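You operate a simulated robot arm through the tools that you are given. There is no shell and no other tool.

You are at the controls of a simulated robot arm. One attempt, no reset.

Task
Defrost the freezer, then set the fridge running at 4 C on fast cool.
Fine: freezer door open, dial OFF, wait till the frost is gone, shut it, dial on 4, FAST on.

The check looks at the end state, three seconds after you hand in, the way a careful person would. Anything else that was tipped, shoved, dropped, spilled or broken makes it a failure.

Robot
A 7-joint arm with a two-finger parallel gripper, fixed in place. Base frame: the origin is at the foot of the arm, x ahead of it, y to its left, z up. Lengths are in mm, angles in rad, forces in N, time in s.
With the tool pointing down near the work surface it reaches from about 320 to 780 mm from the base axis. Its first joint turns from -2.496 to 2.496 rad. Payload 3 kg.
The tool frame sits at the grasp point between the pads (the TCP): z along the fingers, y along the line on which they close. The tips reach 30 mm beyond it. Largest opening 110 mm; finger width 20, thickness 10; the body of the gripper, 48 by 112 mm, starts 55 mm behind the TCP.
Orientation is that of the tool frame in the base frame, as [roll, pitch, yaw] about the fixed x, y, z axes, in that order (R = Rz(yaw) Ry(pitch) Rx(roll)). With the fingers straight down and closing along the base's y, the tool's x points along the base's -x, its y along +y and its z along -z.

Tools
- The arm moves only by the tool arm_command. Its argument "rows" is text: rows parted by semicolons, each of 7 numbers parted by spaces: the shift along the base's x, y, z in mm, then the turn, a rotation vector about the base's x, y, z in rad, then the gripper command, from -1 (shut) to 1 (fully open), values between in proportion. In form: x y z wx wy wz gripper; .... A call has 1 to 20 rows; each row is the pose to reach, as a shift and turn from the pose commanded when the call began. A row lasts 0.2 s, in which the tool goes at most 50 mm and 0.15 rad; a call with a longer step from one row to the next is refused whole, and so is a gripper value outside its range. A pose out of reach is approached as far as the arm can. The call stops where the force on the tool passes 90 N (or 10 N more than at its start, if that is more) or the arm is blocked; 0.2 s more then pass. Each finger travels about 153 mm/s and halts on what it meets, pressing with about 27 N; the grip force reading is that of the motor and also rises with nothing between the fingers. The clock runs only during rows and for 0.2 s after the last one: add rows that repeat a pose to give the fingers time. The reply holds the time, the measured pose of the TCP, the force on the tool along the base axes, the opening and the grip force, in the units named above and with some noise, with the torque about the TCP (base axes, N m) and any sound that the robot's microphone picked up.
- Cameras (640 x 400 px; columns grow to the right, rows downward): "scene" is fixed at [49.5, -650, 1479.4]; the picture's right is [0.59, -0.81, 0.00], its down [-0.27, -0.20, -0.94] and it looks along [0.76, 0.56, -0.33] (base axes); focal length 322 px, centre (320, 200). "wrist" rides on the gripper at [72, 17, -103] in the tool frame; the picture's right is [-0.23, 0.97, 0.00], its down [-0.76, -0.18, -0.62] and it looks along [-0.61, -0.14, 0.78] (tool axes); focal length 222 px, centre (320, 200). There is no depth. A picture from a camera that has moved, and an enlarged one, comes with that camera's place and axes in the base frame and with its lens.
- camera(camera): a new picture of that camera. It takes no simulated time.
- lift_body(by): slides the trunk up (or, below 0, down) by that many mm; the arm rides with it, the base frame stays. It gives what a move gives, with no picture.
- inspect(camera, box): a new picture of the part [left, top, right, bottom] of that camera's present view, enlarged. It takes no simulated time.
- finish_job(): hands the job in; it is judged then, once.

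Nothing tells you positions but the pictures and the camera data. Unless the task says otherwise, let go and move clear before handing in.

The tools are called after "Emit:" as a command line: name --argument value ..., lists and objects as JSON in quotes. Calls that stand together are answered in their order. arm_command: Moves the arm, as the interface text tells. Its arguments: {"type":"object","properties":{"rows":{"type":"string"}},"required":["rows"]} The other tools are called the same way: lift_body (by) slides the trunk up or down; camera (camera) takes a picture; inspect (camera, box) takes an enlarged picture of a part of a camera's view; finish_job () hands the job in.

At the start:

```text
clock: 0.0
tcp_pos: [408.8, -2.5, 1421.8]
orientation: [3.141, 0.0, -3.141]
wrist_force: [-0.2, -0.2, 0.3]
moment: [-0.01, -0.01, 0.03]
opening: 110.1
grip_force: 0.0
trunk travel left (down, up): [-425.0, 65.0]
```

scene: 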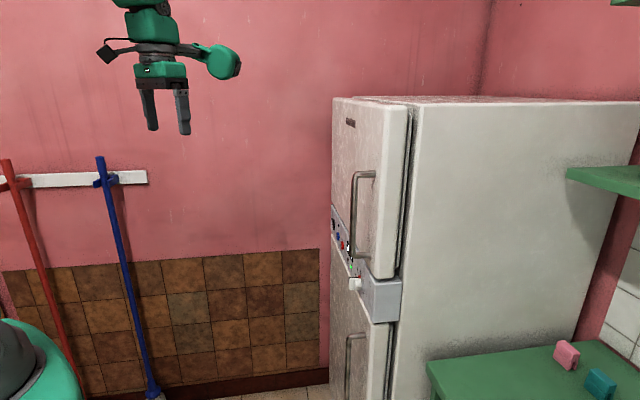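
wrist: 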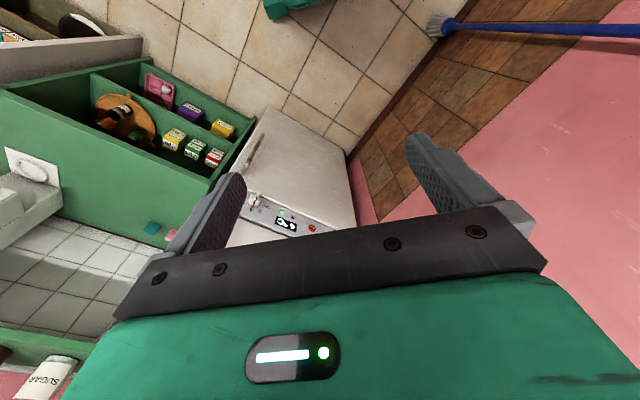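

I see a tall fridge ahead with a freezer door on top, a control strip in the middle and a lower door. I'll take closer looks before moving.

Emit:
inspect --camera "scene" --box '[310, 80, 470, 180]'

Emit:
inspect --camera "scene" --box '[310, 200, 430, 300]'

Emit:
inspect --camera "wrist" --box '[200, 100, 400, 260]'

```text
4.00 times, centred on (390, 130) of scene
camera zoom: at [49.5, -650.0, 1479.4], right [0.59, -0.81, 0.0], down [-0.27, -0.2, -0.94], along [0.76, 0.56, -0.33], focal length 1289 px, centre (40, 480)
```

zoom: 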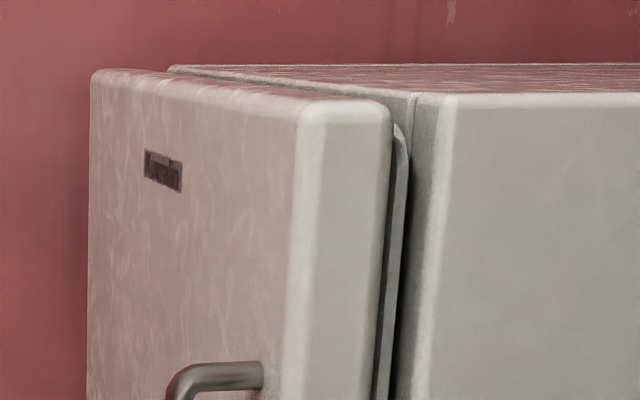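

```text
4.00 times, centred on (370, 250) of scene
camera zoom: at [49.5, -650.0, 1479.4], right [0.59, -0.81, 0.0], down [-0.27, -0.2, -0.94], along [0.76, 0.56, -0.33], focal length 1289 px, centre (120, 0)
```

zoom: 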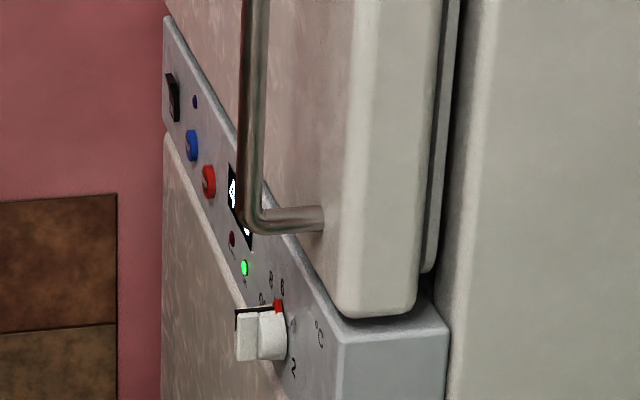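

```text
2.50 times, centred on (300, 180) of wrist
camera zoom: at [337.5, 14.2, 1524.0], right [0.23, 0.97, 0.0], down [0.76, -0.18, 0.62], along [0.61, -0.14, -0.78], focal length 555 px, centre (370, 250)
```

zoom: 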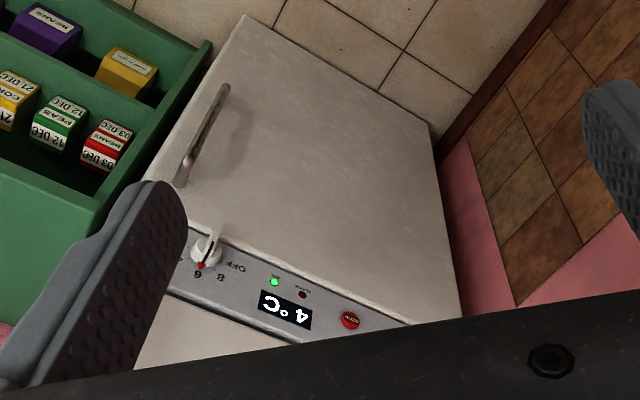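

The fridge front seems to face the arm at an angle, and the knob is near (713, -280, 978). I'll yaw the gripper so the wrist camera looks at the front face-on.

Emit:
arm_command --rows "0 0 0 0 0 -0.15 1; 0 0 0 0 0 -0.3 1; 0 0 0 0 0 -0.45 1; 0 0 0 0 0 -0.6 1; 0 0 0 0 0 -0.75 1; 0 0 0 0 0 -0.75 1"

Emit:
camera --camera "wrist"

```text
clock: 1.4
tcp_pos: [409.1, -3.7, 1421.5]
orientation: [-3.141, 0.0, 2.391]
wrist_force: [0.2, 0.5, -0.1]
moment: [0.0, -0.01, 0.0]
opening: 110.0
grip_force: 0.1
trunk travel left (down, up): [-425.0, 65.0]
```

```text
taken
camera wrist: at [367.9, 58.8, 1524.5], right [0.83, 0.56, 0.0], down [0.44, -0.65, 0.62], along [0.35, -0.52, -0.78], focal length 222 px, centre (320, 200)
```

wrist: 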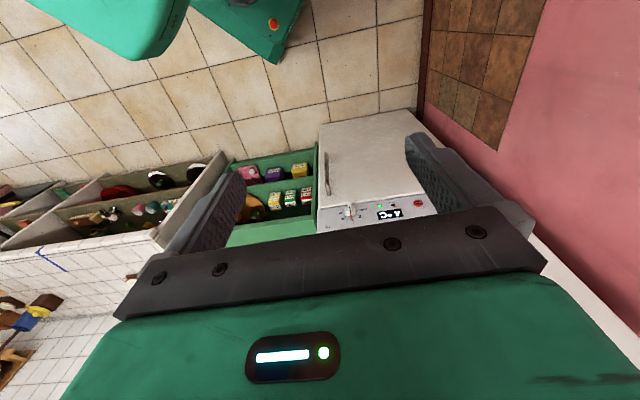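

The panel and lower door are visible but the gripper hides the freezer door. I'll tilt the tool upward toward horizontal so the camera sees the freezer door.

Emit:
arm_command --rows "-15 15 0 -0.102 -0.11 0 1; -30 30 0 -0.205 -0.22 0 1; -45 45 0 -0.307 -0.329 0 1; -60 60 0 -0.409 -0.439 0 1; -75 75 0 -0.511 -0.549 0 1; -90 90 0 -0.614 -0.658 0 1; -90 90 0 -0.614 -0.658 0 1"

Emit:
camera --camera "wrist"

Emit:
camera --camera "scene"

```text
clock: 3.0
tcp_pos: [317.1, 87.5, 1420.6]
orientation: [-3.139, 0.901, 2.394]
wrist_force: [-0.3, 0.0, 0.2]
moment: [0.01, 0.01, -0.04]
opening: 110.2
grip_force: 0.1
trunk travel left (down, up): [-425.0, 65.0]
```

```text
taken
camera wrist: at [238.2, 185.8, 1427.4], right [0.77, 0.62, 0.18], down [-0.13, -0.12, 0.98], along [0.63, -0.78, -0.01], focal length 222 px, centre (320, 200)
```

wrist: 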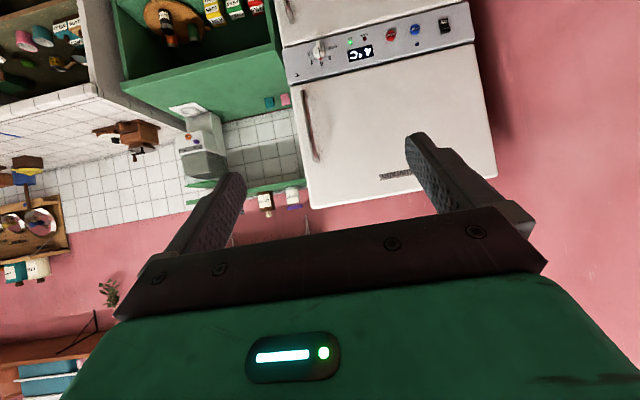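

```text
taken
```

scene: 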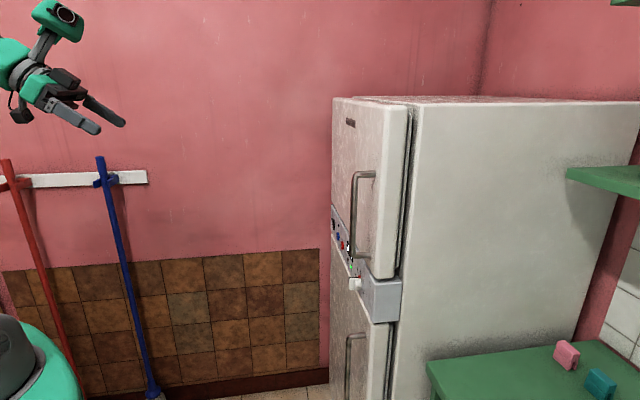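

Now I have a good, upside-down view of the freezer door, panel and handle. I'll enlarge the panel and the door.

Emit:
inspect --camera "wrist" --box '[275, 0, 495, 100]'

Emit:
inspect --camera "wrist" --box '[280, 40, 380, 100]'

Emit:
inspect --camera "wrist" --box '[370, 0, 470, 60]'

Emit:
inspect --camera "wrist" --box '[270, 70, 510, 220]'

```text
2.91 times, centred on (385, 50) of wrist
camera zoom: at [238.2, 185.8, 1427.4], right [0.77, 0.62, 0.18], down [-0.13, -0.12, 0.98], along [0.63, -0.78, -0.01], focal length 646 px, centre (131, 636)
```

zoom: 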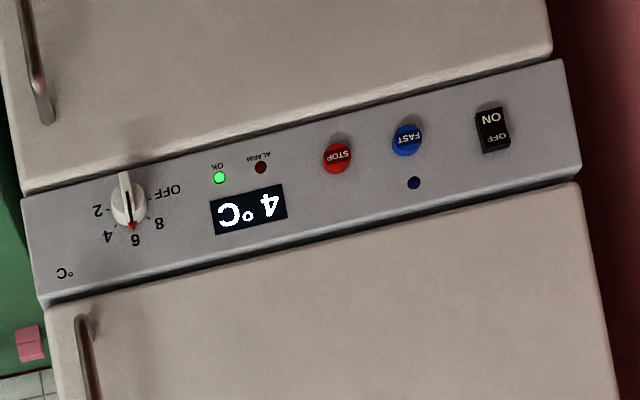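

```text
6.40 times, centred on (330, 70) of wrist
camera zoom: at [238.2, 185.8, 1427.4], right [0.77, 0.62, 0.18], down [-0.13, -0.12, 0.98], along [0.63, -0.78, -0.01], focal length 1422 px, centre (256, 1032)
```

zoom: 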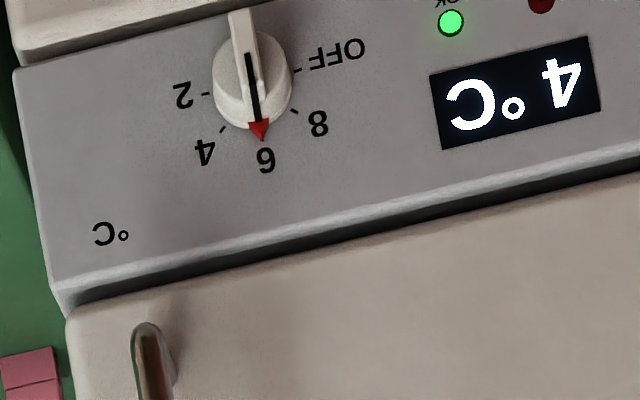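

```text
6.40 times, centred on (420, 30) of wrist
camera zoom: at [238.2, 185.8, 1427.4], right [0.77, 0.62, 0.18], down [-0.13, -0.12, 0.98], along [0.63, -0.78, -0.01], focal length 1422 px, centre (-320, 1288)
```

zoom: 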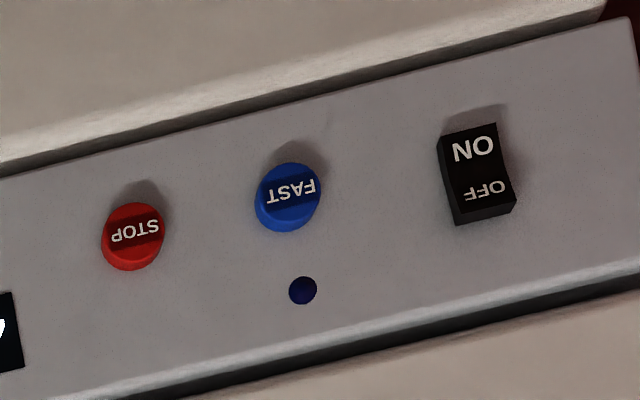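

```text
2.67 times, centred on (390, 145) of wrist
camera zoom: at [238.2, 185.8, 1427.4], right [0.77, 0.62, 0.18], down [-0.13, -0.12, 0.98], along [0.63, -0.78, -0.01], focal length 592 px, centre (133, 347)
```

zoom: 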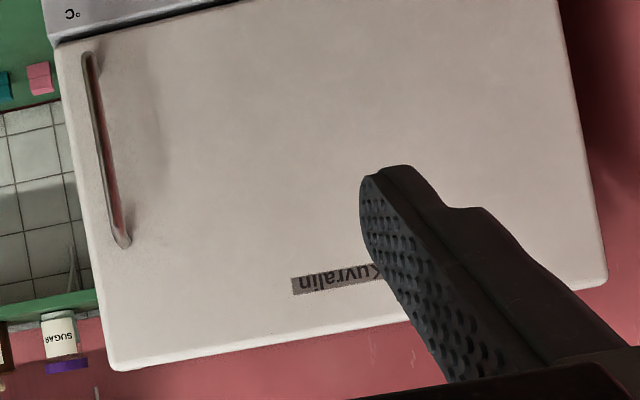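

Upright, the panel reads from the left: ON/OFF rocker, FAST with a blue lamp, STOP, display and the dial, which points at 6. The handle bar is near (651, -304), z 1100-1310, and the hinge is at the far (+x,+y) side. I'll level the tool and move to stand in front of the handle.

Emit:
arm_command --rows "0 0 0 -0.091 -0.098 0 1; 0 0 0 -0.182 -0.196 0 1; 0 0 0 -0.273 -0.294 0 1; 0 0 0 -0.364 -0.392 0 1; 0 0 0 -0.455 -0.491 0 1; 25 -30 0 -0.455 -0.491 0 1; 50 -61 0 -0.455 -0.491 0 1; 75 -92 0 -0.455 -0.491 0 1; 100 -123 0 -0.455 -0.491 0 1; 125 -154 0 -0.455 -0.491 0 1; 150 -185 0 -0.455 -0.491 0 1; 150 -185 0 -0.455 -0.491 0 1"

Emit:
camera --camera "wrist"

Emit:
camera --camera "scene"

```text
clock: 5.6
tcp_pos: [476.2, -95.5, 1427.3]
orientation: [2.936, 1.565, 2.184]
wrist_force: [0.5, 0.4, 0.1]
moment: [-0.02, -0.01, -0.01]
opening: 109.9
grip_force: 0.0
out of reach, approached as far as the arm can: row 7, 8, 9, 10, 11, 12
trunk travel left (down, up): [-425.0, 65.0]
```

```text
taken
camera wrist: at [413.6, -11.6, 1354.4], right [0.67, 0.71, 0.23], down [-0.57, 0.29, 0.76], along [0.48, -0.64, 0.6], focal length 222 px, centre (320, 200)
```

wrist: 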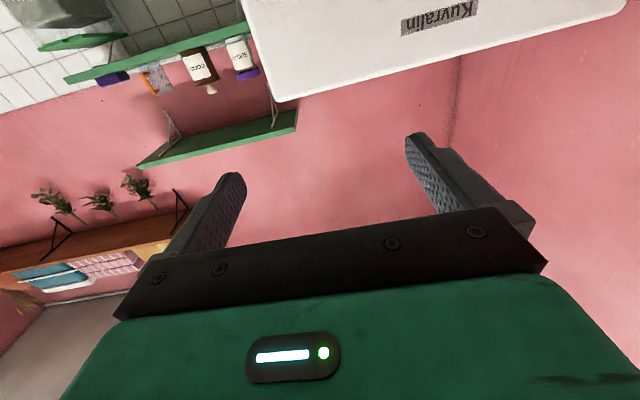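

```text
taken
```

scene: 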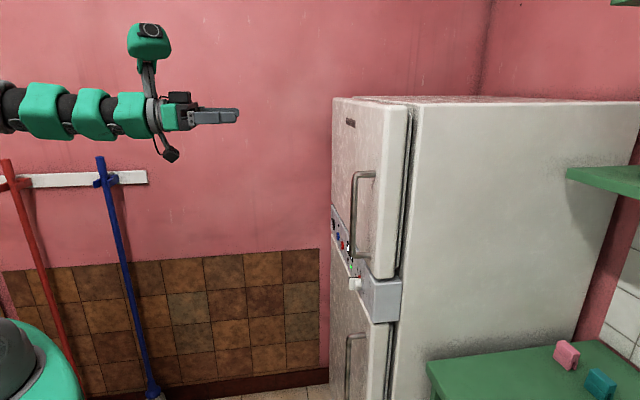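

The arm is close to its reach limit at this height, with the tool level and aimed at the fridge. I'll bring it down to handle height (about z 1206), keeping well clear of the door.

Emit:
arm_command --rows "0 0 -40 0 0 0 1; 0 0 -80 0 0 0 1; 0 0 -120 0 0 0 1; 0 0 -160 0 0 0 1; 0 0 -200 0 0 0 1; 0 0 -215 0 0 -0.015 1; 0 0 -215 0 0 -0.015 1"

Emit:
camera --camera "wrist"

Emit:
camera --camera "scene"

```text
clock: 7.2
tcp_pos: [542.4, -52.1, 1249.2]
orientation: [-2.75, 1.566, 2.76]
wrist_force: [0.0, -0.3, 0.1]
moment: [-0.01, 0.01, 0.0]
opening: 109.9
grip_force: 0.1
out of reach, approached as far as the arm can: row 1, 2, 3, 4, 5, 6, 7
trunk travel left (down, up): [-425.0, 65.0]
```

```text
taken
camera wrist: at [480.9, 32.2, 1175.5], right [0.68, 0.7, 0.23], down [-0.57, 0.31, 0.76], along [0.46, -0.65, 0.6], focal length 222 px, centre (320, 200)
```

wrist: 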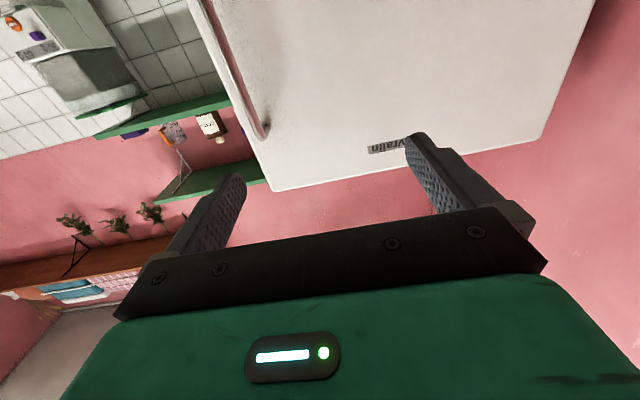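

```text
taken
```

scene: 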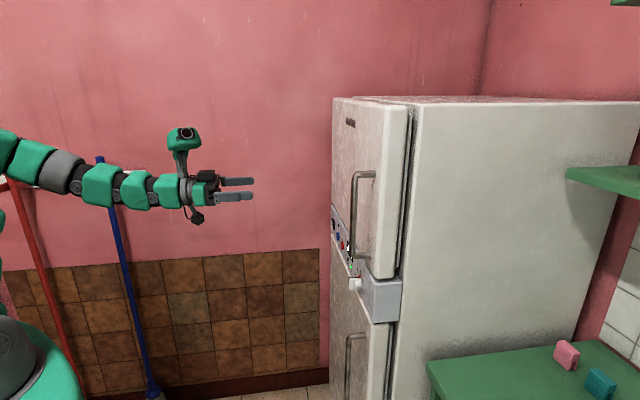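

The arm ran into a joint limit because the shoulder sits too high for a level tool here. I'll lower the trunk so the forearm is flatter, then move up and sideways.

Emit:
lift_body --by -200

```text
clock: 9.4
tcp_pos: [541.7, -52.5, 1046.2]
orientation: [-2.727, 1.566, 2.781]
wrist_force: [-0.3, -0.7, 0.3]
moment: [0.02, -0.01, -0.01]
opening: 110.0
grip_force: 0.1
trunk travel left (down, up): [-225.0, 265.0]
```

The trunk is down. I'll check with a hold row where the commanded pose sits.

Emit:
arm_command --rows "0 0 40 0 0 0 1; 0 0 40 0 0 0 1"

```text
clock: 10.0
tcp_pos: [541.3, -51.5, 1086.9]
orientation: [-2.827, 1.566, 2.685]
wrist_force: [0.4, -0.4, 0.0]
moment: [-0.01, -0.01, 0.0]
opening: 110.0
grip_force: 0.0
trunk travel left (down, up): [-225.0, 265.0]
```

The commanded pose follows the actual pose. I'll move to the pre-grasp point in front of the handle, about (565, -221, 1206).

Emit:
arm_command --rows "5 -34 24 0 0 0 1; 10 -68 48 0 0 0 1; 14 -102 72 0 0 0 1; 19 -136 96 0 0 0 1; 24 -170 119 0 0 0 1; 24 -170 119 0 0 0 1"

Emit:
camera --camera "wrist"

Emit:
camera --camera "scene"

```text
clock: 11.4
tcp_pos: [566.4, -223.3, 1205.6]
orientation: [-2.506, 1.567, 3.007]
wrist_force: [-0.1, -0.6, -1.5]
moment: [0.02, -0.08, 0.05]
opening: 109.9
grip_force: 0.0
out of reach, approached as far as the arm can: row 2, 3
trunk travel left (down, up): [-225.0, 265.0]
```

```text
taken
camera wrist: at [504.1, -139.3, 1133.1], right [0.68, 0.7, 0.22], down [-0.57, 0.31, 0.76], along [0.46, -0.65, 0.6], focal length 222 px, centre (320, 200)
```

wrist: 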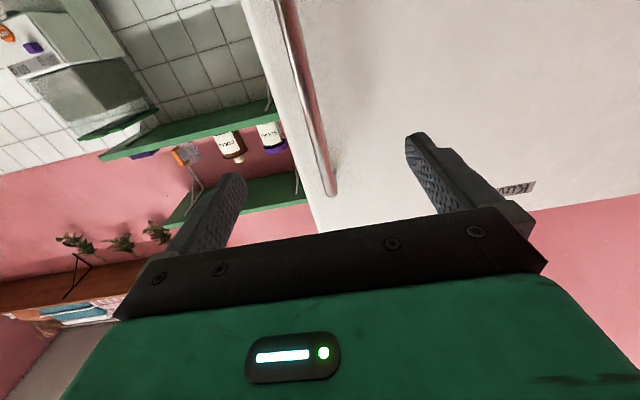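

```text
taken
```

scene: 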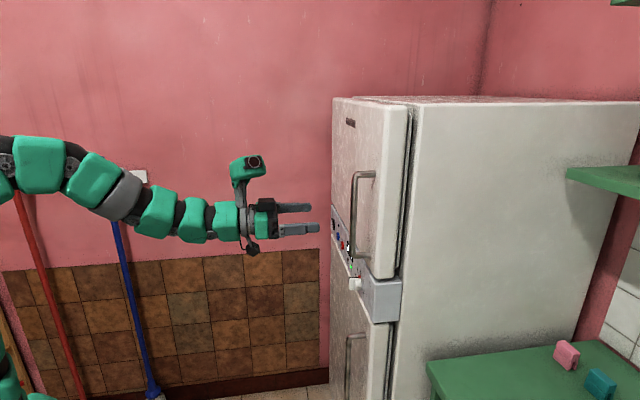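

The handle bar lies between the open fingers. I'll move straight in along the door normal until the bar sits at the TCP, then check.

Emit:
arm_command --rows "20 -19.5 0 0 0 0 1; 40 -39 0 0 0 0 1; 60 -58 0 0 0 0 1; 80 -77.5 0 0 0 0 1; 80 -77.5 0 0 0 0 1"

Emit:
camera --camera "wrist"

Emit:
inspect --camera "scene" --box '[280, 150, 440, 300]'

```text
clock: 12.6
tcp_pos: [645.2, -301.3, 1206.9]
orientation: [-2.659, 1.565, 2.852]
wrist_force: [0.0, 0.0, -0.1]
moment: [0.0, 0.0, 0.01]
opening: 110.2
grip_force: 0.1
trunk travel left (down, up): [-225.0, 265.0]
```

```text
taken
camera wrist: at [583.7, -216.0, 1133.9], right [0.68, 0.7, 0.22], down [-0.57, 0.31, 0.76], along [0.46, -0.65, 0.6], focal length 222 px, centre (320, 200)
```

wrist: 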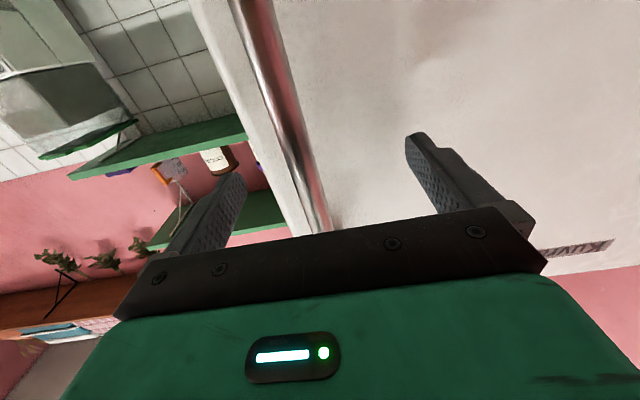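

```text
2.67 times, centred on (360, 225) of scene
camera zoom: at [49.5, -650.0, 1479.4], right [0.59, -0.81, 0.0], down [-0.27, -0.2, -0.94], along [0.76, 0.56, -0.33], focal length 859 px, centre (213, 133)
```

zoom: 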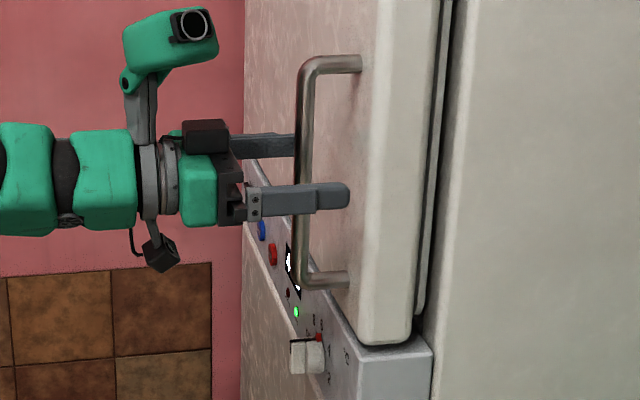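

The fingers straddle the bar midway up its height. I'll close on it.

Emit:
arm_command --rows "0 0 0 0 0 0 -1; 0 0 0 0 0 0 -1; 0 0 0 0 0 0 -1; 0 0 0 0 0 0 -1"

Emit:
inspect --camera "scene" --box '[280, 150, 440, 300]'

```text
clock: 13.6
tcp_pos: [640.4, -305.4, 1206.4]
orientation: [2.575, 1.565, 1.795]
wrist_force: [-40.9, -30.4, -18.1]
moment: [-0.76, -0.4, -0.35]
opening: 15.7
grip_force: 44.8
trunk travel left (down, up): [-225.0, 265.0]
```

```text
2.67 times, centred on (360, 225) of scene
camera zoom: at [49.5, -650.0, 1479.4], right [0.59, -0.81, 0.0], down [-0.27, -0.2, -0.94], along [0.76, 0.56, -0.33], focal length 859 px, centre (213, 133)
```

zoom: 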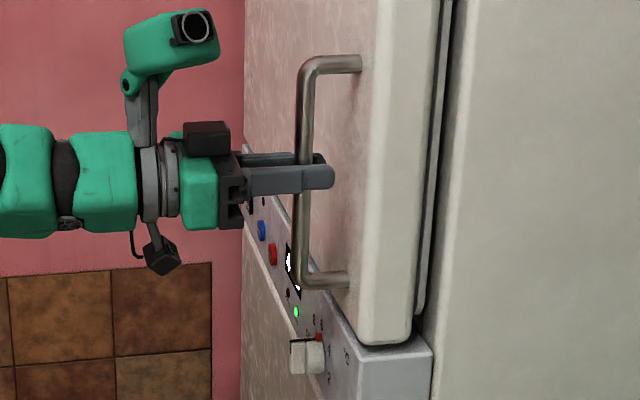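

The bar is gripped (opening 15.7 mm) and sits about 6 mm to the near side of where I aimed. I'll relieve that side load and start pulling the door along a hinge arc.

Emit:
arm_command --rows "-4.8 -4.1 0 0 0 0 -1; -9.2 2.3 0 0 0 -0.015 -1; -13.6 8.7 0 0 0 -0.03 -1; -22 21.8 0 0 0 -0.06 -1; -22 21.8 0 0 0 -0.06 -1"

Emit:
inspect --camera "scene" --box '[240, 80, 440, 300]'

```text
clock: 14.8
tcp_pos: [623.3, -279.7, 1205.9]
orientation: [3.108, 1.563, 2.276]
wrist_force: [-24.9, -15.8, -18.5]
moment: [0.64, 0.55, -0.09]
opening: 15.9
grip_force: 45.1
trunk travel left (down, up): [-225.0, 265.0]
```

```text
1.82 times, centred on (340, 190) of scene
camera zoom: at [49.5, -650.0, 1479.4], right [0.59, -0.81, 0.0], down [-0.27, -0.2, -0.94], along [0.76, 0.56, -0.33], focal length 586 px, centre (284, 218)
```

zoom: 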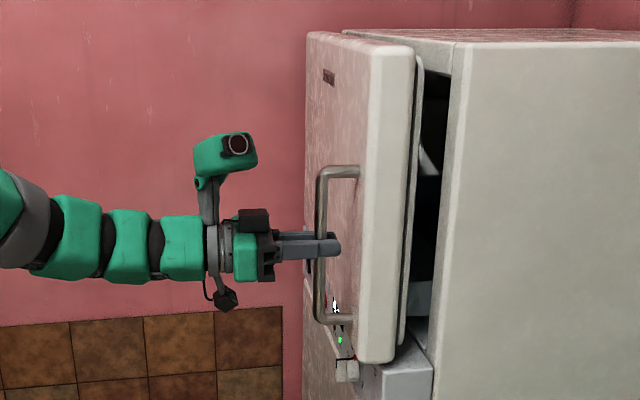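

The door is open a few degrees and following the arc. I'll continue in small steps and watch the side force.

Emit:
arm_command --rows "-12.5 16 0 0 0 -0.04 -1; -22.5 34 0 0 0 -0.08 -1; -31.7 53 0 0 0 -0.12 -1; -40 71.6 0 0 0 -0.16 -1; -40 71.6 0 0 0 -0.16 -1"

```text
clock: 16.0
tcp_pos: [582.8, -206.8, 1206.7]
orientation: [-3.087, 1.563, 2.201]
wrist_force: [-25.4, -10.1, -26.6]
moment: [0.21, 0.03, -0.16]
opening: 15.8
grip_force: 44.9
trunk travel left (down, up): [-225.0, 265.0]
```

The door follows well, with a mild outward pull on the tool. I'll keep opening with a slightly larger radius.

Emit:
arm_command --rows "-10 19 -2 0 0 -0.04 -1; -16.9 37.5 -3 0 0 -0.08 -1; -28.2 77.7 -3 0 0 -0.16 -1; -36.2 118.5 -3 0 0 -0.24 -1; -41 159.9 -3 0 0 -0.32 -1; -41 159.9 -3 0 0 -0.32 -1"

Emit:
camera --camera "scene"

Emit:
camera --camera "wrist"

```text
clock: 17.4
tcp_pos: [541.5, -46.2, 1206.0]
orientation: [-2.708, 1.571, 2.264]
wrist_force: [-9.8, -0.6, 5.3]
moment: [-1.33, -0.41, -0.02]
opening: 15.8
grip_force: 44.8
trunk travel left (down, up): [-225.0, 265.0]
```

```text
taken
```

scene: 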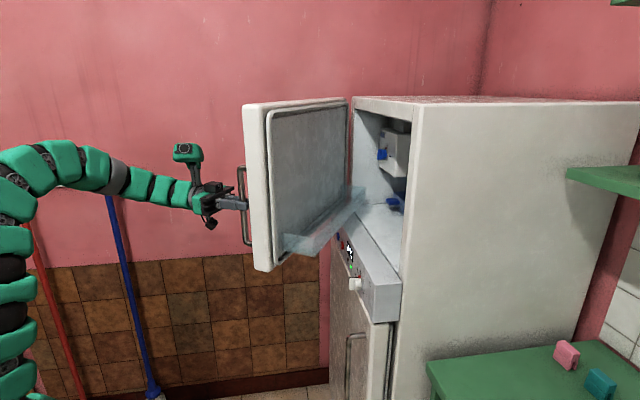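

```text
taken
camera wrist: at [532.0, 58.0, 1134.0], right [0.94, 0.25, 0.23], down [-0.33, 0.56, 0.76], along [0.06, -0.79, 0.61], focal length 222 px, centre (320, 200)
```

wrist: 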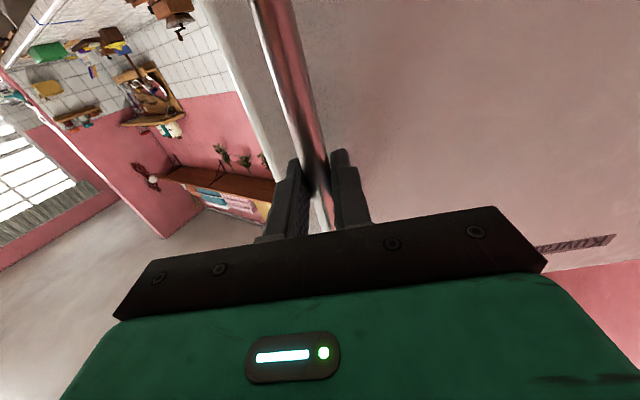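

The door is about 31° open, and I can see inside the freezer and a clear shelf on the door. I'll look closer.

Emit:
inspect --camera "scene" --box '[330, 90, 430, 220]'

Emit:
inspect --camera "scene" --box '[230, 90, 380, 280]'

Emit:
inspect --camera "scene" --box '[320, 210, 420, 320]'

```text
3.08 times, centred on (380, 155) of scene
camera zoom: at [49.5, -650.0, 1479.4], right [0.59, -0.81, 0.0], down [-0.27, -0.2, -0.94], along [0.76, 0.56, -0.33], focal length 992 px, centre (135, 338)
```

zoom: 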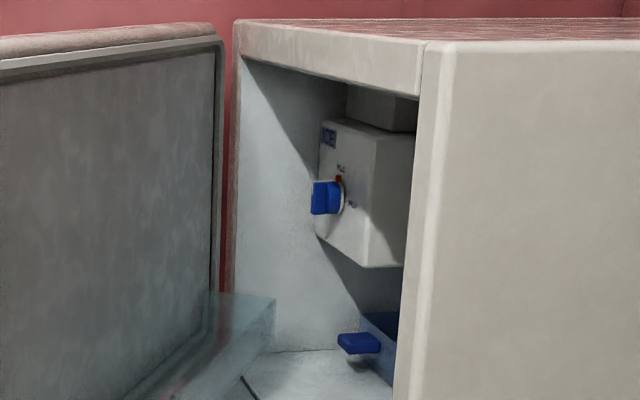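

```text
2.11 times, centred on (305, 185) of scene
camera zoom: at [49.5, -650.0, 1479.4], right [0.59, -0.81, 0.0], down [-0.27, -0.2, -0.94], along [0.76, 0.56, -0.33], focal length 678 px, centre (352, 232)
```

zoom: 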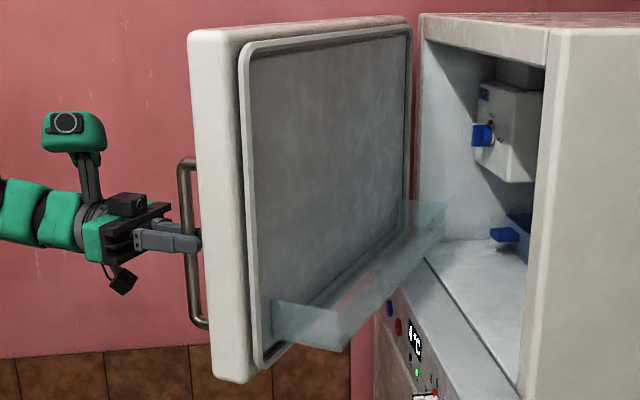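

```text
3.64 times, centred on (370, 265) of scene
camera zoom: at [49.5, -650.0, 1479.4], right [0.59, -0.81, 0.0], down [-0.27, -0.2, -0.94], along [0.76, 0.56, -0.33], focal length 1172 px, centre (138, -36)
```

zoom: 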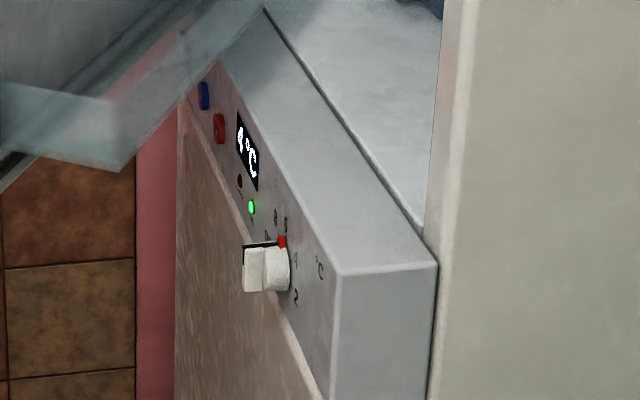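

There is an ice maker with its own blue knob inside, which I'll leave alone. I'll keep swinging the door to about 55°.

Emit:
arm_command --rows "-1 21 0 0 0 -0.04 -1; -2 42 0 0 0 -0.08 -1; 0 84 0 0 0 -0.16 -1; 5 125 0 0 0 -0.24 -1; 14 167 0 0 0 -0.32 -1; 26 207 0 0 0 -0.40 -1; 26 207 0 0 0 -0.40 -1"

Emit:
camera --camera "scene"

```text
clock: 19.0
tcp_pos: [544.1, 57.4, 1206.9]
orientation: [-2.723, 1.568, 2.045]
wrist_force: [-14.7, 3.0, -11.8]
moment: [0.87, -0.07, -0.13]
opening: 15.8
grip_force: 44.8
out of reach, approached as far as the arm can: row 4, 5, 6, 7
trunk travel left (down, up): [-225.0, 265.0]
```

```text
taken
```

scene: 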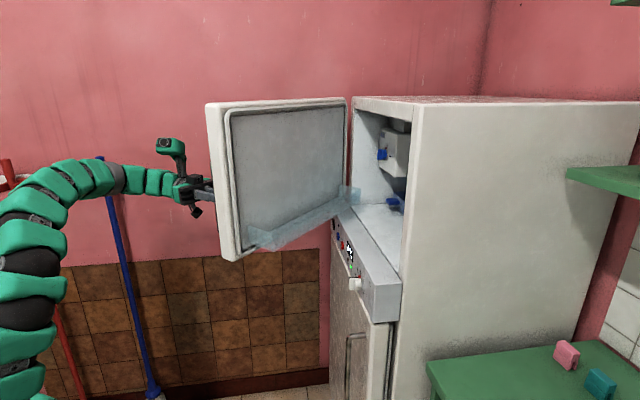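

At this posture the arm can't hold a level tool any further, with the door about 42° open. I'll let go, back off, and plan to swing the door wider by straddling its top edge with the tool pointing down.

Emit:
arm_command --rows "0 0 0 0 0 0 1; 0 0 0 0 0 0 1; 0 0 0 0 0 0 1; -2 30 0 0.1 0 0 1; -4 60 0 0.2 0 0 1; -5 90 0 0.3 0 0 1; -6 120 0 0.4 0 0 1; -6 120 0 0.4 0 0 1"

Emit:
camera --camera "scene"

Emit:
camera --camera "wrist"

```text
clock: 20.8
tcp_pos: [509.5, 146.6, 1114.1]
orientation: [3.091, 1.167, 1.577]
wrist_force: [0.1, -0.3, 0.2]
moment: [-0.05, 0.05, -0.06]
opening: 109.9
grip_force: 0.0
out of reach, approached as far as the arm can: row 4, 5, 6, 7, 8
trunk travel left (down, up): [-225.0, 265.0]
```

```text
taken
```

scene: 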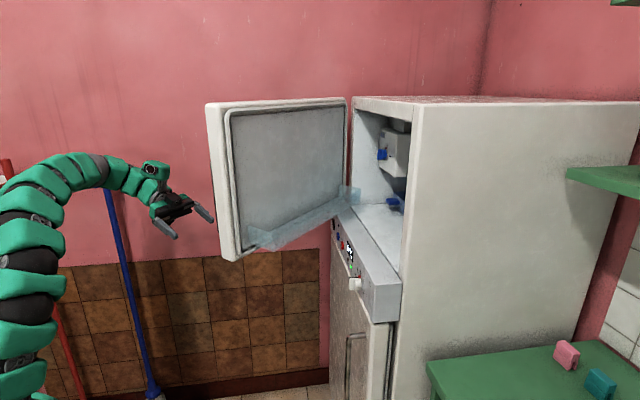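

```text
taken
camera wrist: at [521.4, 270.8, 1088.9], right [0.97, -0.04, 0.23], down [-0.21, 0.26, 0.94], along [-0.09, -0.96, 0.25], focal length 222 px, centre (320, 200)
```

wrist: 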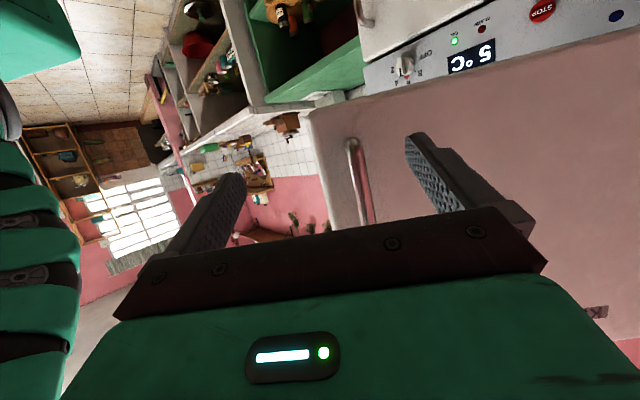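

The gripper is free and the door stays where it was; the display now reads 5 °C. I'll turn the tool down and then yaw so the fingers close along y.

Emit:
arm_command --rows "0 0 20 0.146 0 0 1; 0 0 40 0.292 0 0 1; 0 0 60 0.438 0 0 1; 0 0 80 0.584 0 0 1; 0 0 100 0.73 0 0 1; 0 0 120 0.876 0 0 1; 0 0 130 1.022 0 0 1; 0 0 130 1.167 0 0 1; 0 0 130 1.167 0 0 1"

Emit:
lift_body --by 200

Emit:
arm_command --rows "0 0 0 0 0 0.145 1; 0 0 0 0 0 0.29 1; 0 0 0 0 0 0.435 1; 0 0 0 0 0 0.58 1; 0 0 0 0 0 0.725 1; 0 0 0 0 0 0.87 1; 0 0 0 0 0 1.015 1; 0 0 0 0 0 1.16 1; 0 0 0 0 0 1.305 1; 0 0 0 0 0 1.45 1; 0 0 0 0 0 1.58 1; 0 0 0 0 0 1.58 1"

Emit:
camera --camera "scene"

Emit:
camera --camera "wrist"

```text
clock: 22.8
tcp_pos: [510.0, 146.4, 1242.3]
orientation: [3.084, -0.001, 1.575]
wrist_force: [-0.3, 0.3, 0.1]
moment: [0.01, -0.02, -0.02]
opening: 110.1
grip_force: 0.1
out of reach, approached as far as the arm can: row 3, 4, 5, 6, 7
trunk travel left (down, up): [-225.0, 265.0]
```

```text
clock: 24.9
tcp_pos: [510.8, 146.1, 1441.9]
orientation: [3.084, 0.001, 1.573]
wrist_force: [0.9, 0.8, -0.3]
moment: [-0.01, 0.01, 0.02]
opening: 110.1
grip_force: 0.1
trunk travel left (down, up): [-425.0, 65.0]
```

```text
clock: 27.5
tcp_pos: [510.7, 147.9, 1426.0]
orientation: [3.082, 0.003, -3.13]
wrist_force: [0.1, -0.1, -0.2]
moment: [-0.03, 0.02, -0.01]
opening: 109.9
grip_force: 0.1
out of reach, approached as far as the arm can: row 7, 8, 9, 10, 11, 12
trunk travel left (down, up): [-425.0, 65.0]
```

```text
taken
```

scene: 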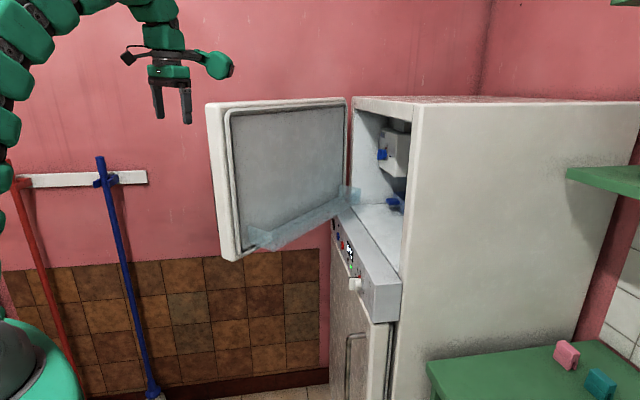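

```text
taken
camera wrist: at [439.5, 158.1, 1530.5], right [0.21, 0.97, 0.06], down [0.76, -0.2, 0.61], along [0.61, -0.09, -0.79], focal length 222 px, centre (320, 200)
```

wrist: 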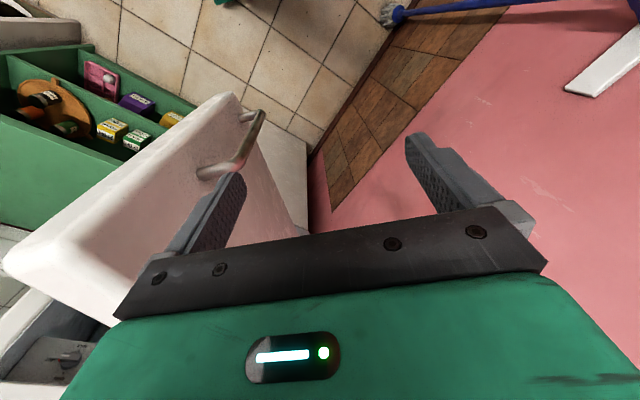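

The outer top corner of the door is near (500, 2, 1444). I'll go to the free-edge end at TCP z 1405, centred on the door thickness (y about -30), staying clear at x 395.

Emit:
arm_command --rows "-40 0 -8 -0.02 0 0 1; -80 0 -15 -0.04 0 0.02 1; -112 0 -21 -0.06 0 0.04 1; -115 -45 -21 -0.06 0 0.055 1; -115 -90 -21 -0.06 0 0.055 1; -115 -135 -21 -0.06 0 0.055 1; -115 -178 -21 -0.06 0 0.055 1; -115 -178 -21 -0.06 0 0.055 1"

Emit:
camera --camera "scene"

Emit:
camera --camera "wrist"

```text
clock: 29.3
tcp_pos: [396.2, -30.2, 1404.1]
orientation: [-3.14, -0.004, -3.076]
wrist_force: [0.2, -0.3, 0.2]
moment: [0.03, -0.02, 0.02]
opening: 110.0
grip_force: 0.0
trunk travel left (down, up): [-425.0, 65.0]
```

```text
taken
```

scene: 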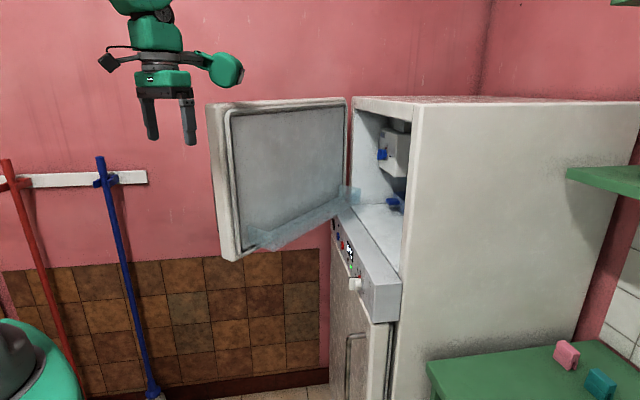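

```text
taken
camera wrist: at [324.4, -18.1, 1508.0], right [0.16, 0.99, 0.0], down [0.77, -0.13, 0.62], along [0.61, -0.1, -0.78], focal length 222 px, centre (320, 200)
```

wrist: 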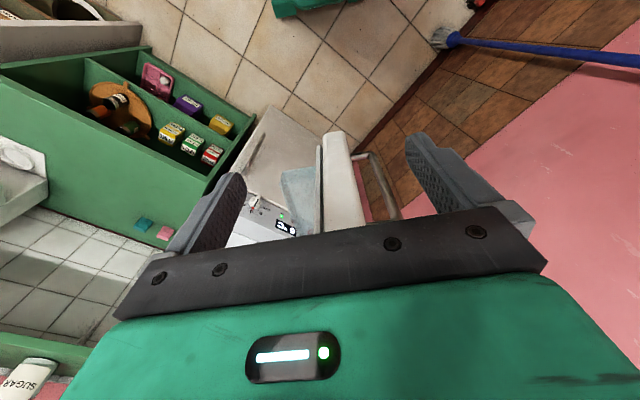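

The door's free edge lies neatly between the fingers. I'll move forward so the fingers straddle its top edge.

Emit:
arm_command --rows "40 5 0 0 0 0 1; 80 10 0 0 0 0 1; 120 12 0 0 0 0 1; 160 14 0 0 0 0 1; 160 14 0 0 0 0 1"

Emit:
inspect --camera "scene" --box '[100, 40, 360, 200]'

Emit:
camera --camera "wrist"

```text
clock: 30.5
tcp_pos: [555.9, -14.9, 1406.9]
orientation: [-3.14, -0.003, -3.075]
wrist_force: [1.2, 0.5, -0.5]
moment: [0.02, 0.0, 0.01]
opening: 110.1
grip_force: 0.1
trunk travel left (down, up): [-425.0, 65.0]
```

```text
2.46 times, centred on (230, 120) of scene
camera zoom: at [49.5, -650.0, 1479.4], right [0.59, -0.81, 0.0], down [-0.27, -0.2, -0.94], along [0.76, 0.56, -0.33], focal length 793 px, centre (542, 397)
```

zoom: 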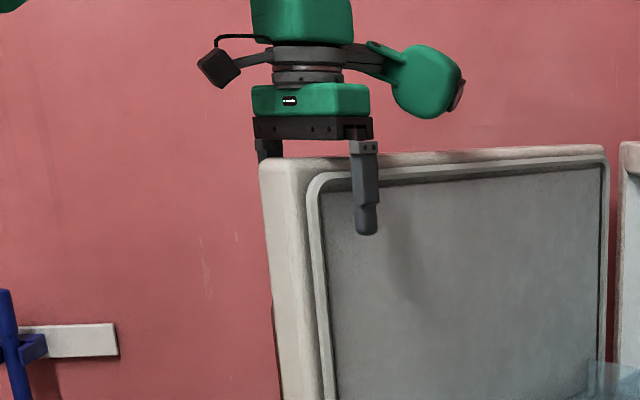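

```text
taken
camera wrist: at [483.7, -2.8, 1510.1], right [0.16, 0.99, 0.0], down [0.77, -0.13, 0.62], along [0.61, -0.1, -0.78], focal length 222 px, centre (320, 200)
```

wrist: 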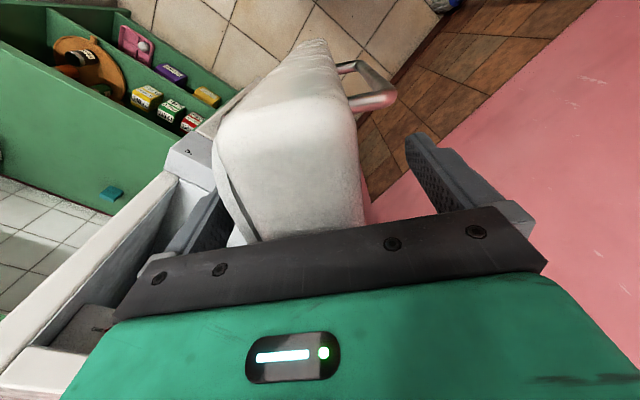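

The fingers straddle the door's top edge. I'll swing it further open slowly along the arc.

Emit:
arm_command --rows "0.3 20.4 0 0 0 -0.04 1; 1.2 40.6 0 0 0 -0.08 1; 2.9 60.9 0 0 0 -0.12 1; 5.4 81.1 0 0 0 -0.16 1; 8.7 101.2 0 0 0 -0.2 1; 12.9 121 0 0 0 -0.24 1; 17.8 140.7 0 0 0 -0.28 1; 23.5 160.2 0 0 0 -0.32 1; 30 179.6 0 0 0 -0.36 1; 37.2 198.5 0 0 0 -0.4 1; 37.2 198.5 0 0 0 -0.4 1"

Emit:
camera --camera "scene"

Emit:
camera --camera "wrist"

```text
clock: 32.5
tcp_pos: [567.5, 144.4, 1392.6]
orientation: [3.137, 0.017, 2.888]
wrist_force: [-5.8, 2.6, 37.1]
moment: [-2.6, 1.21, -0.63]
opening: 109.7
grip_force: 0.2
out of reach, approached as far as the arm can: row 4, 5, 6, 7, 8, 9, 10
trunk travel left (down, up): [-425.0, 65.0]
stopped in row 10: the force on the tool passed its limit at 100 N (the readings are from after the stop); the commanded pose is now the measured one
```

```text
taken
```

scene: 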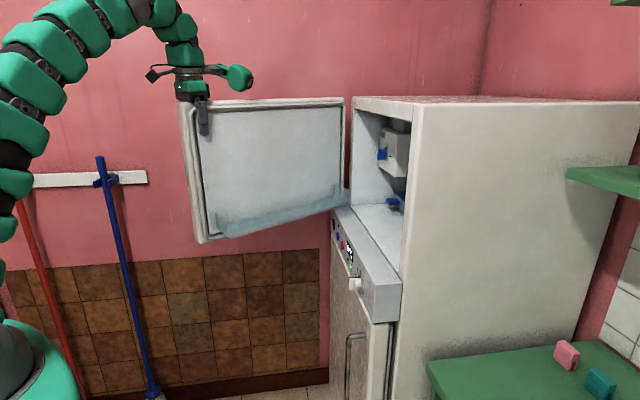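

```text
taken
camera wrist: at [500.3, 178.8, 1494.4], right [0.47, 0.89, 0.01], down [0.68, -0.36, 0.64], along [0.57, -0.29, -0.77], focal length 222 px, centre (320, 200)
```

wrist: 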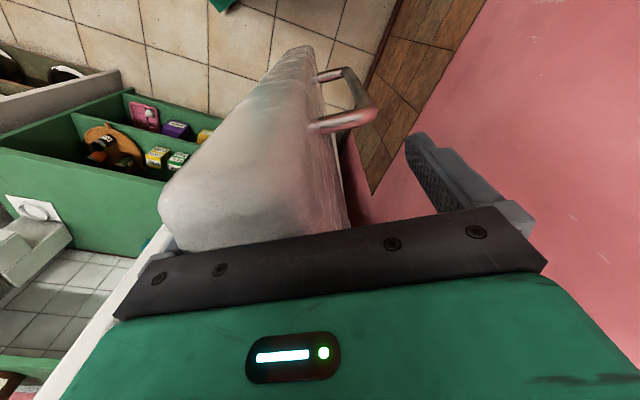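

Reach dipped and the gripper's underside touched the door top, at about 60° open. I'll raise the trunk a bit to clear it.

Emit:
lift_body --by 25

Emit:
inspect --camera "scene" --box '[130, 40, 430, 260]'

```text
clock: 33.3
tcp_pos: [570.8, 144.5, 1414.0]
orientation: [3.139, 0.009, 2.887]
wrist_force: [0.1, 0.0, 0.4]
moment: [-0.02, -0.03, 0.02]
opening: 109.7
grip_force: 0.0
trunk travel left (down, up): [-450.0, 40.0]
```

```text
1.82 times, centred on (280, 150) of scene
camera zoom: at [49.5, -650.0, 1479.4], right [0.59, -0.81, 0.0], down [-0.27, -0.2, -0.94], along [0.76, 0.56, -0.33], focal length 586 px, centre (393, 291)
```

zoom: 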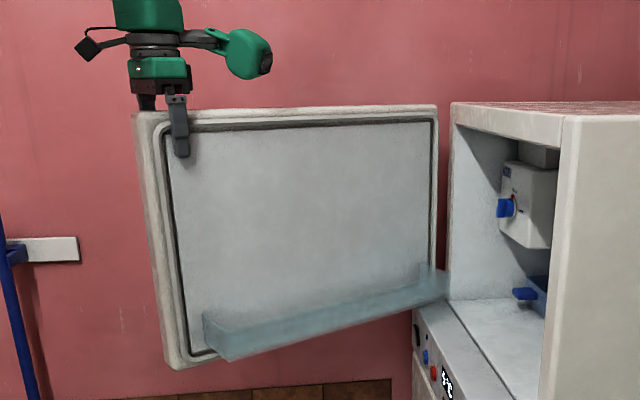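

The gripper is clear of the door top now. I'll raise the trunk to its limit and try to swing the door further, letting the height drop slightly as the arm extends.

Emit:
lift_body --by 40

Emit:
arm_command --rows "8.2 24.7 -8 0 0 -0.05 1; 17.6 48.7 -14 0 0 -0.1 1; 28.2 72.3 -20 0 0 -0.15 1; 40 95.3 -26 0 0 -0.2 1; 40 95.3 -26 0 0 -0.2 1"

Emit:
camera --camera "scene"

```text
clock: 34.1
tcp_pos: [569.7, 144.6, 1453.4]
orientation: [3.138, 0.01, 2.887]
wrist_force: [0.7, -0.3, -0.7]
moment: [-0.03, 0.01, -0.01]
opening: 109.9
grip_force: 0.1
trunk travel left (down, up): [-490.0, 0.0]
```

```text
clock: 35.3
tcp_pos: [598.8, 237.6, 1407.2]
orientation: [3.138, 0.011, 2.688]
wrist_force: [-0.2, 0.1, -0.6]
moment: [-0.06, 0.01, -0.02]
opening: 109.8
grip_force: 0.0
out of reach, approached as far as the arm can: row 2, 3, 4, 5
trunk travel left (down, up): [-490.0, 0.0]
```

```text
taken
```

scene: 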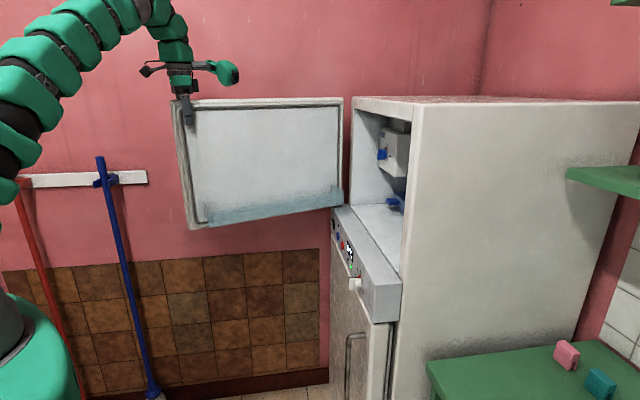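

The door is now about 68–70° open, which leaves the panel accessible. I'll slide the fingers off the door's free edge.

Emit:
arm_command --rows "-27 14 0 0 0 0 1; -53 28 0 0 0 0 1; -80 42 0 0 0 0 1; -106 56 0 0 0 0 1; -140 74 0 0 0 0 1; -140 74 0 0 0 0 1"

Emit:
camera --camera "scene"

Emit:
inspect --camera "scene" --box '[330, 90, 430, 220]'

Emit:
inspect --camera "scene" --box '[320, 210, 420, 320]'

```text
clock: 36.7
tcp_pos: [462.3, 310.6, 1405.7]
orientation: [3.137, 0.011, 2.688]
wrist_force: [-0.2, 1.2, -0.2]
moment: [-0.03, 0.0, 0.03]
opening: 110.3
grip_force: 0.2
trunk travel left (down, up): [-490.0, 0.0]
```

```text
taken
```

scene: 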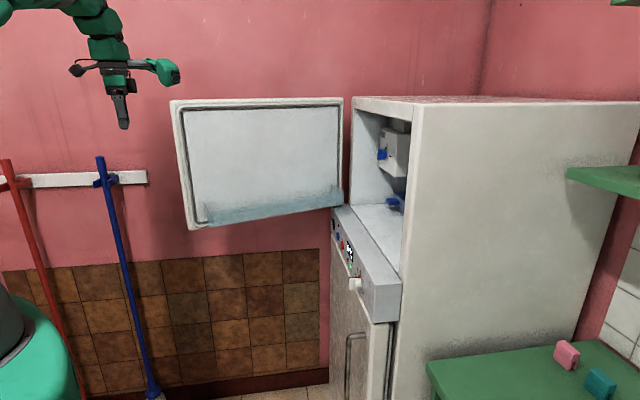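

```text
3.08 times, centred on (380, 155) of scene
camera zoom: at [49.5, -650.0, 1479.4], right [0.59, -0.81, 0.0], down [-0.27, -0.2, -0.94], along [0.76, 0.56, -0.33], focal length 992 px, centre (135, 338)
```

zoom: 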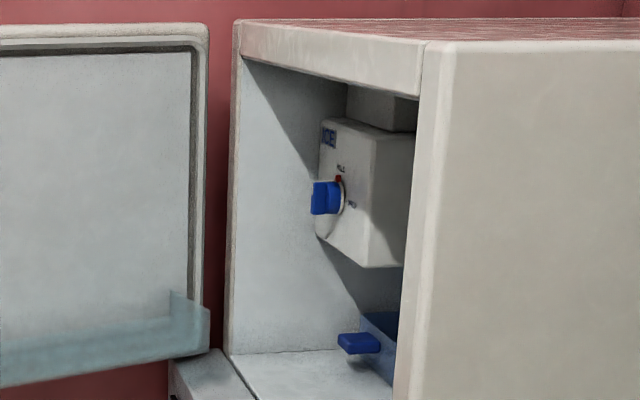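

```text
3.64 times, centred on (370, 265) of scene
camera zoom: at [49.5, -650.0, 1479.4], right [0.59, -0.81, 0.0], down [-0.27, -0.2, -0.94], along [0.76, 0.56, -0.33], focal length 1172 px, centre (138, -36)
```

zoom: 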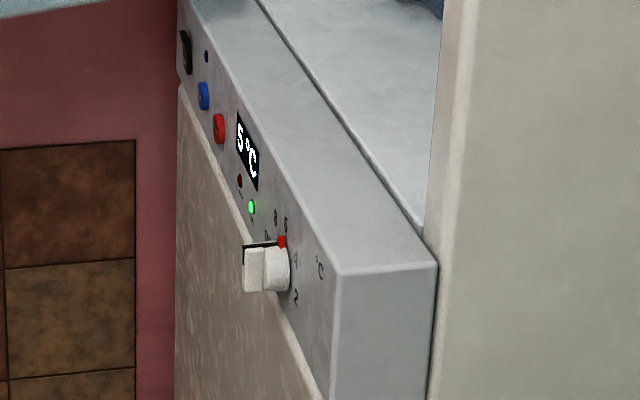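

The door stays open, and the dial still points to 6 with the display at 5 °C. I'll move the arm across to the right side, clear of the door, and then lower the trunk toward dial height.

Emit:
arm_command --rows "-45 -15 0 0 0 -0.03 1; -62 -55 0 0 0 -0.06 1; -64 -100 0 0 0 -0.1 1; -64 -145 0 0 0 -0.14 1; -64 -190 0 0 0 -0.18 1; -64 -235 0 0 0 -0.22 1; -64 -280 0 0 0 -0.26 1; -64 -325 0 0 0 -0.3 1; -64 -370 0 0 0 -0.313 1; -64 -370 0 0 0 -0.313 1"

Emit:
lift_body --by -265

Emit:
camera --camera "wrist"

Emit:
camera --camera "scene"

```text
clock: 38.9
tcp_pos: [395.9, -59.6, 1406.4]
orientation: [3.138, 0.009, 2.373]
wrist_force: [0.0, -0.2, 0.7]
moment: [0.01, -0.02, -0.01]
opening: 109.8
grip_force: 0.1
trunk travel left (down, up): [-490.0, 0.0]
```

```text
clock: 41.6
tcp_pos: [396.5, -59.3, 1140.4]
orientation: [3.137, 0.01, 2.372]
wrist_force: [0.0, 0.0, 0.6]
moment: [0.0, 0.01, -0.01]
opening: 110.0
grip_force: 0.0
trunk travel left (down, up): [-225.0, 265.0]
```

```text
taken
camera wrist: at [355.3, 4.2, 1242.9], right [0.84, 0.54, 0.01], down [0.42, -0.65, 0.63], along [0.35, -0.53, -0.78], focal length 222 px, centre (320, 200)
```

wrist: 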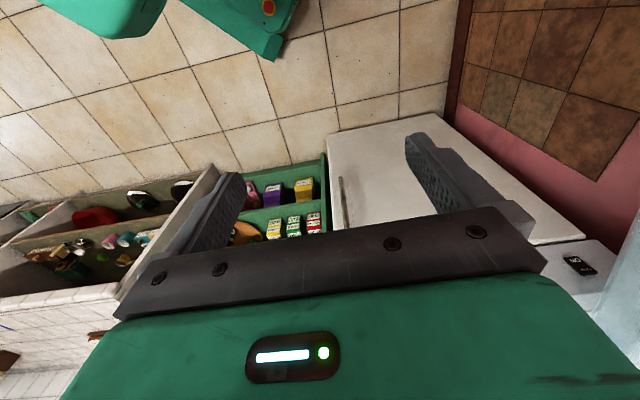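

```text
taken
```

scene: 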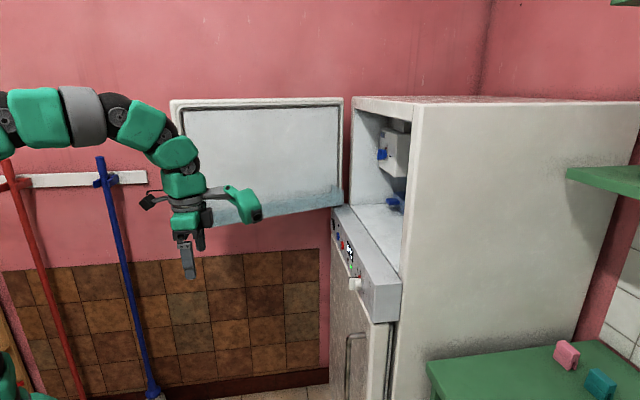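

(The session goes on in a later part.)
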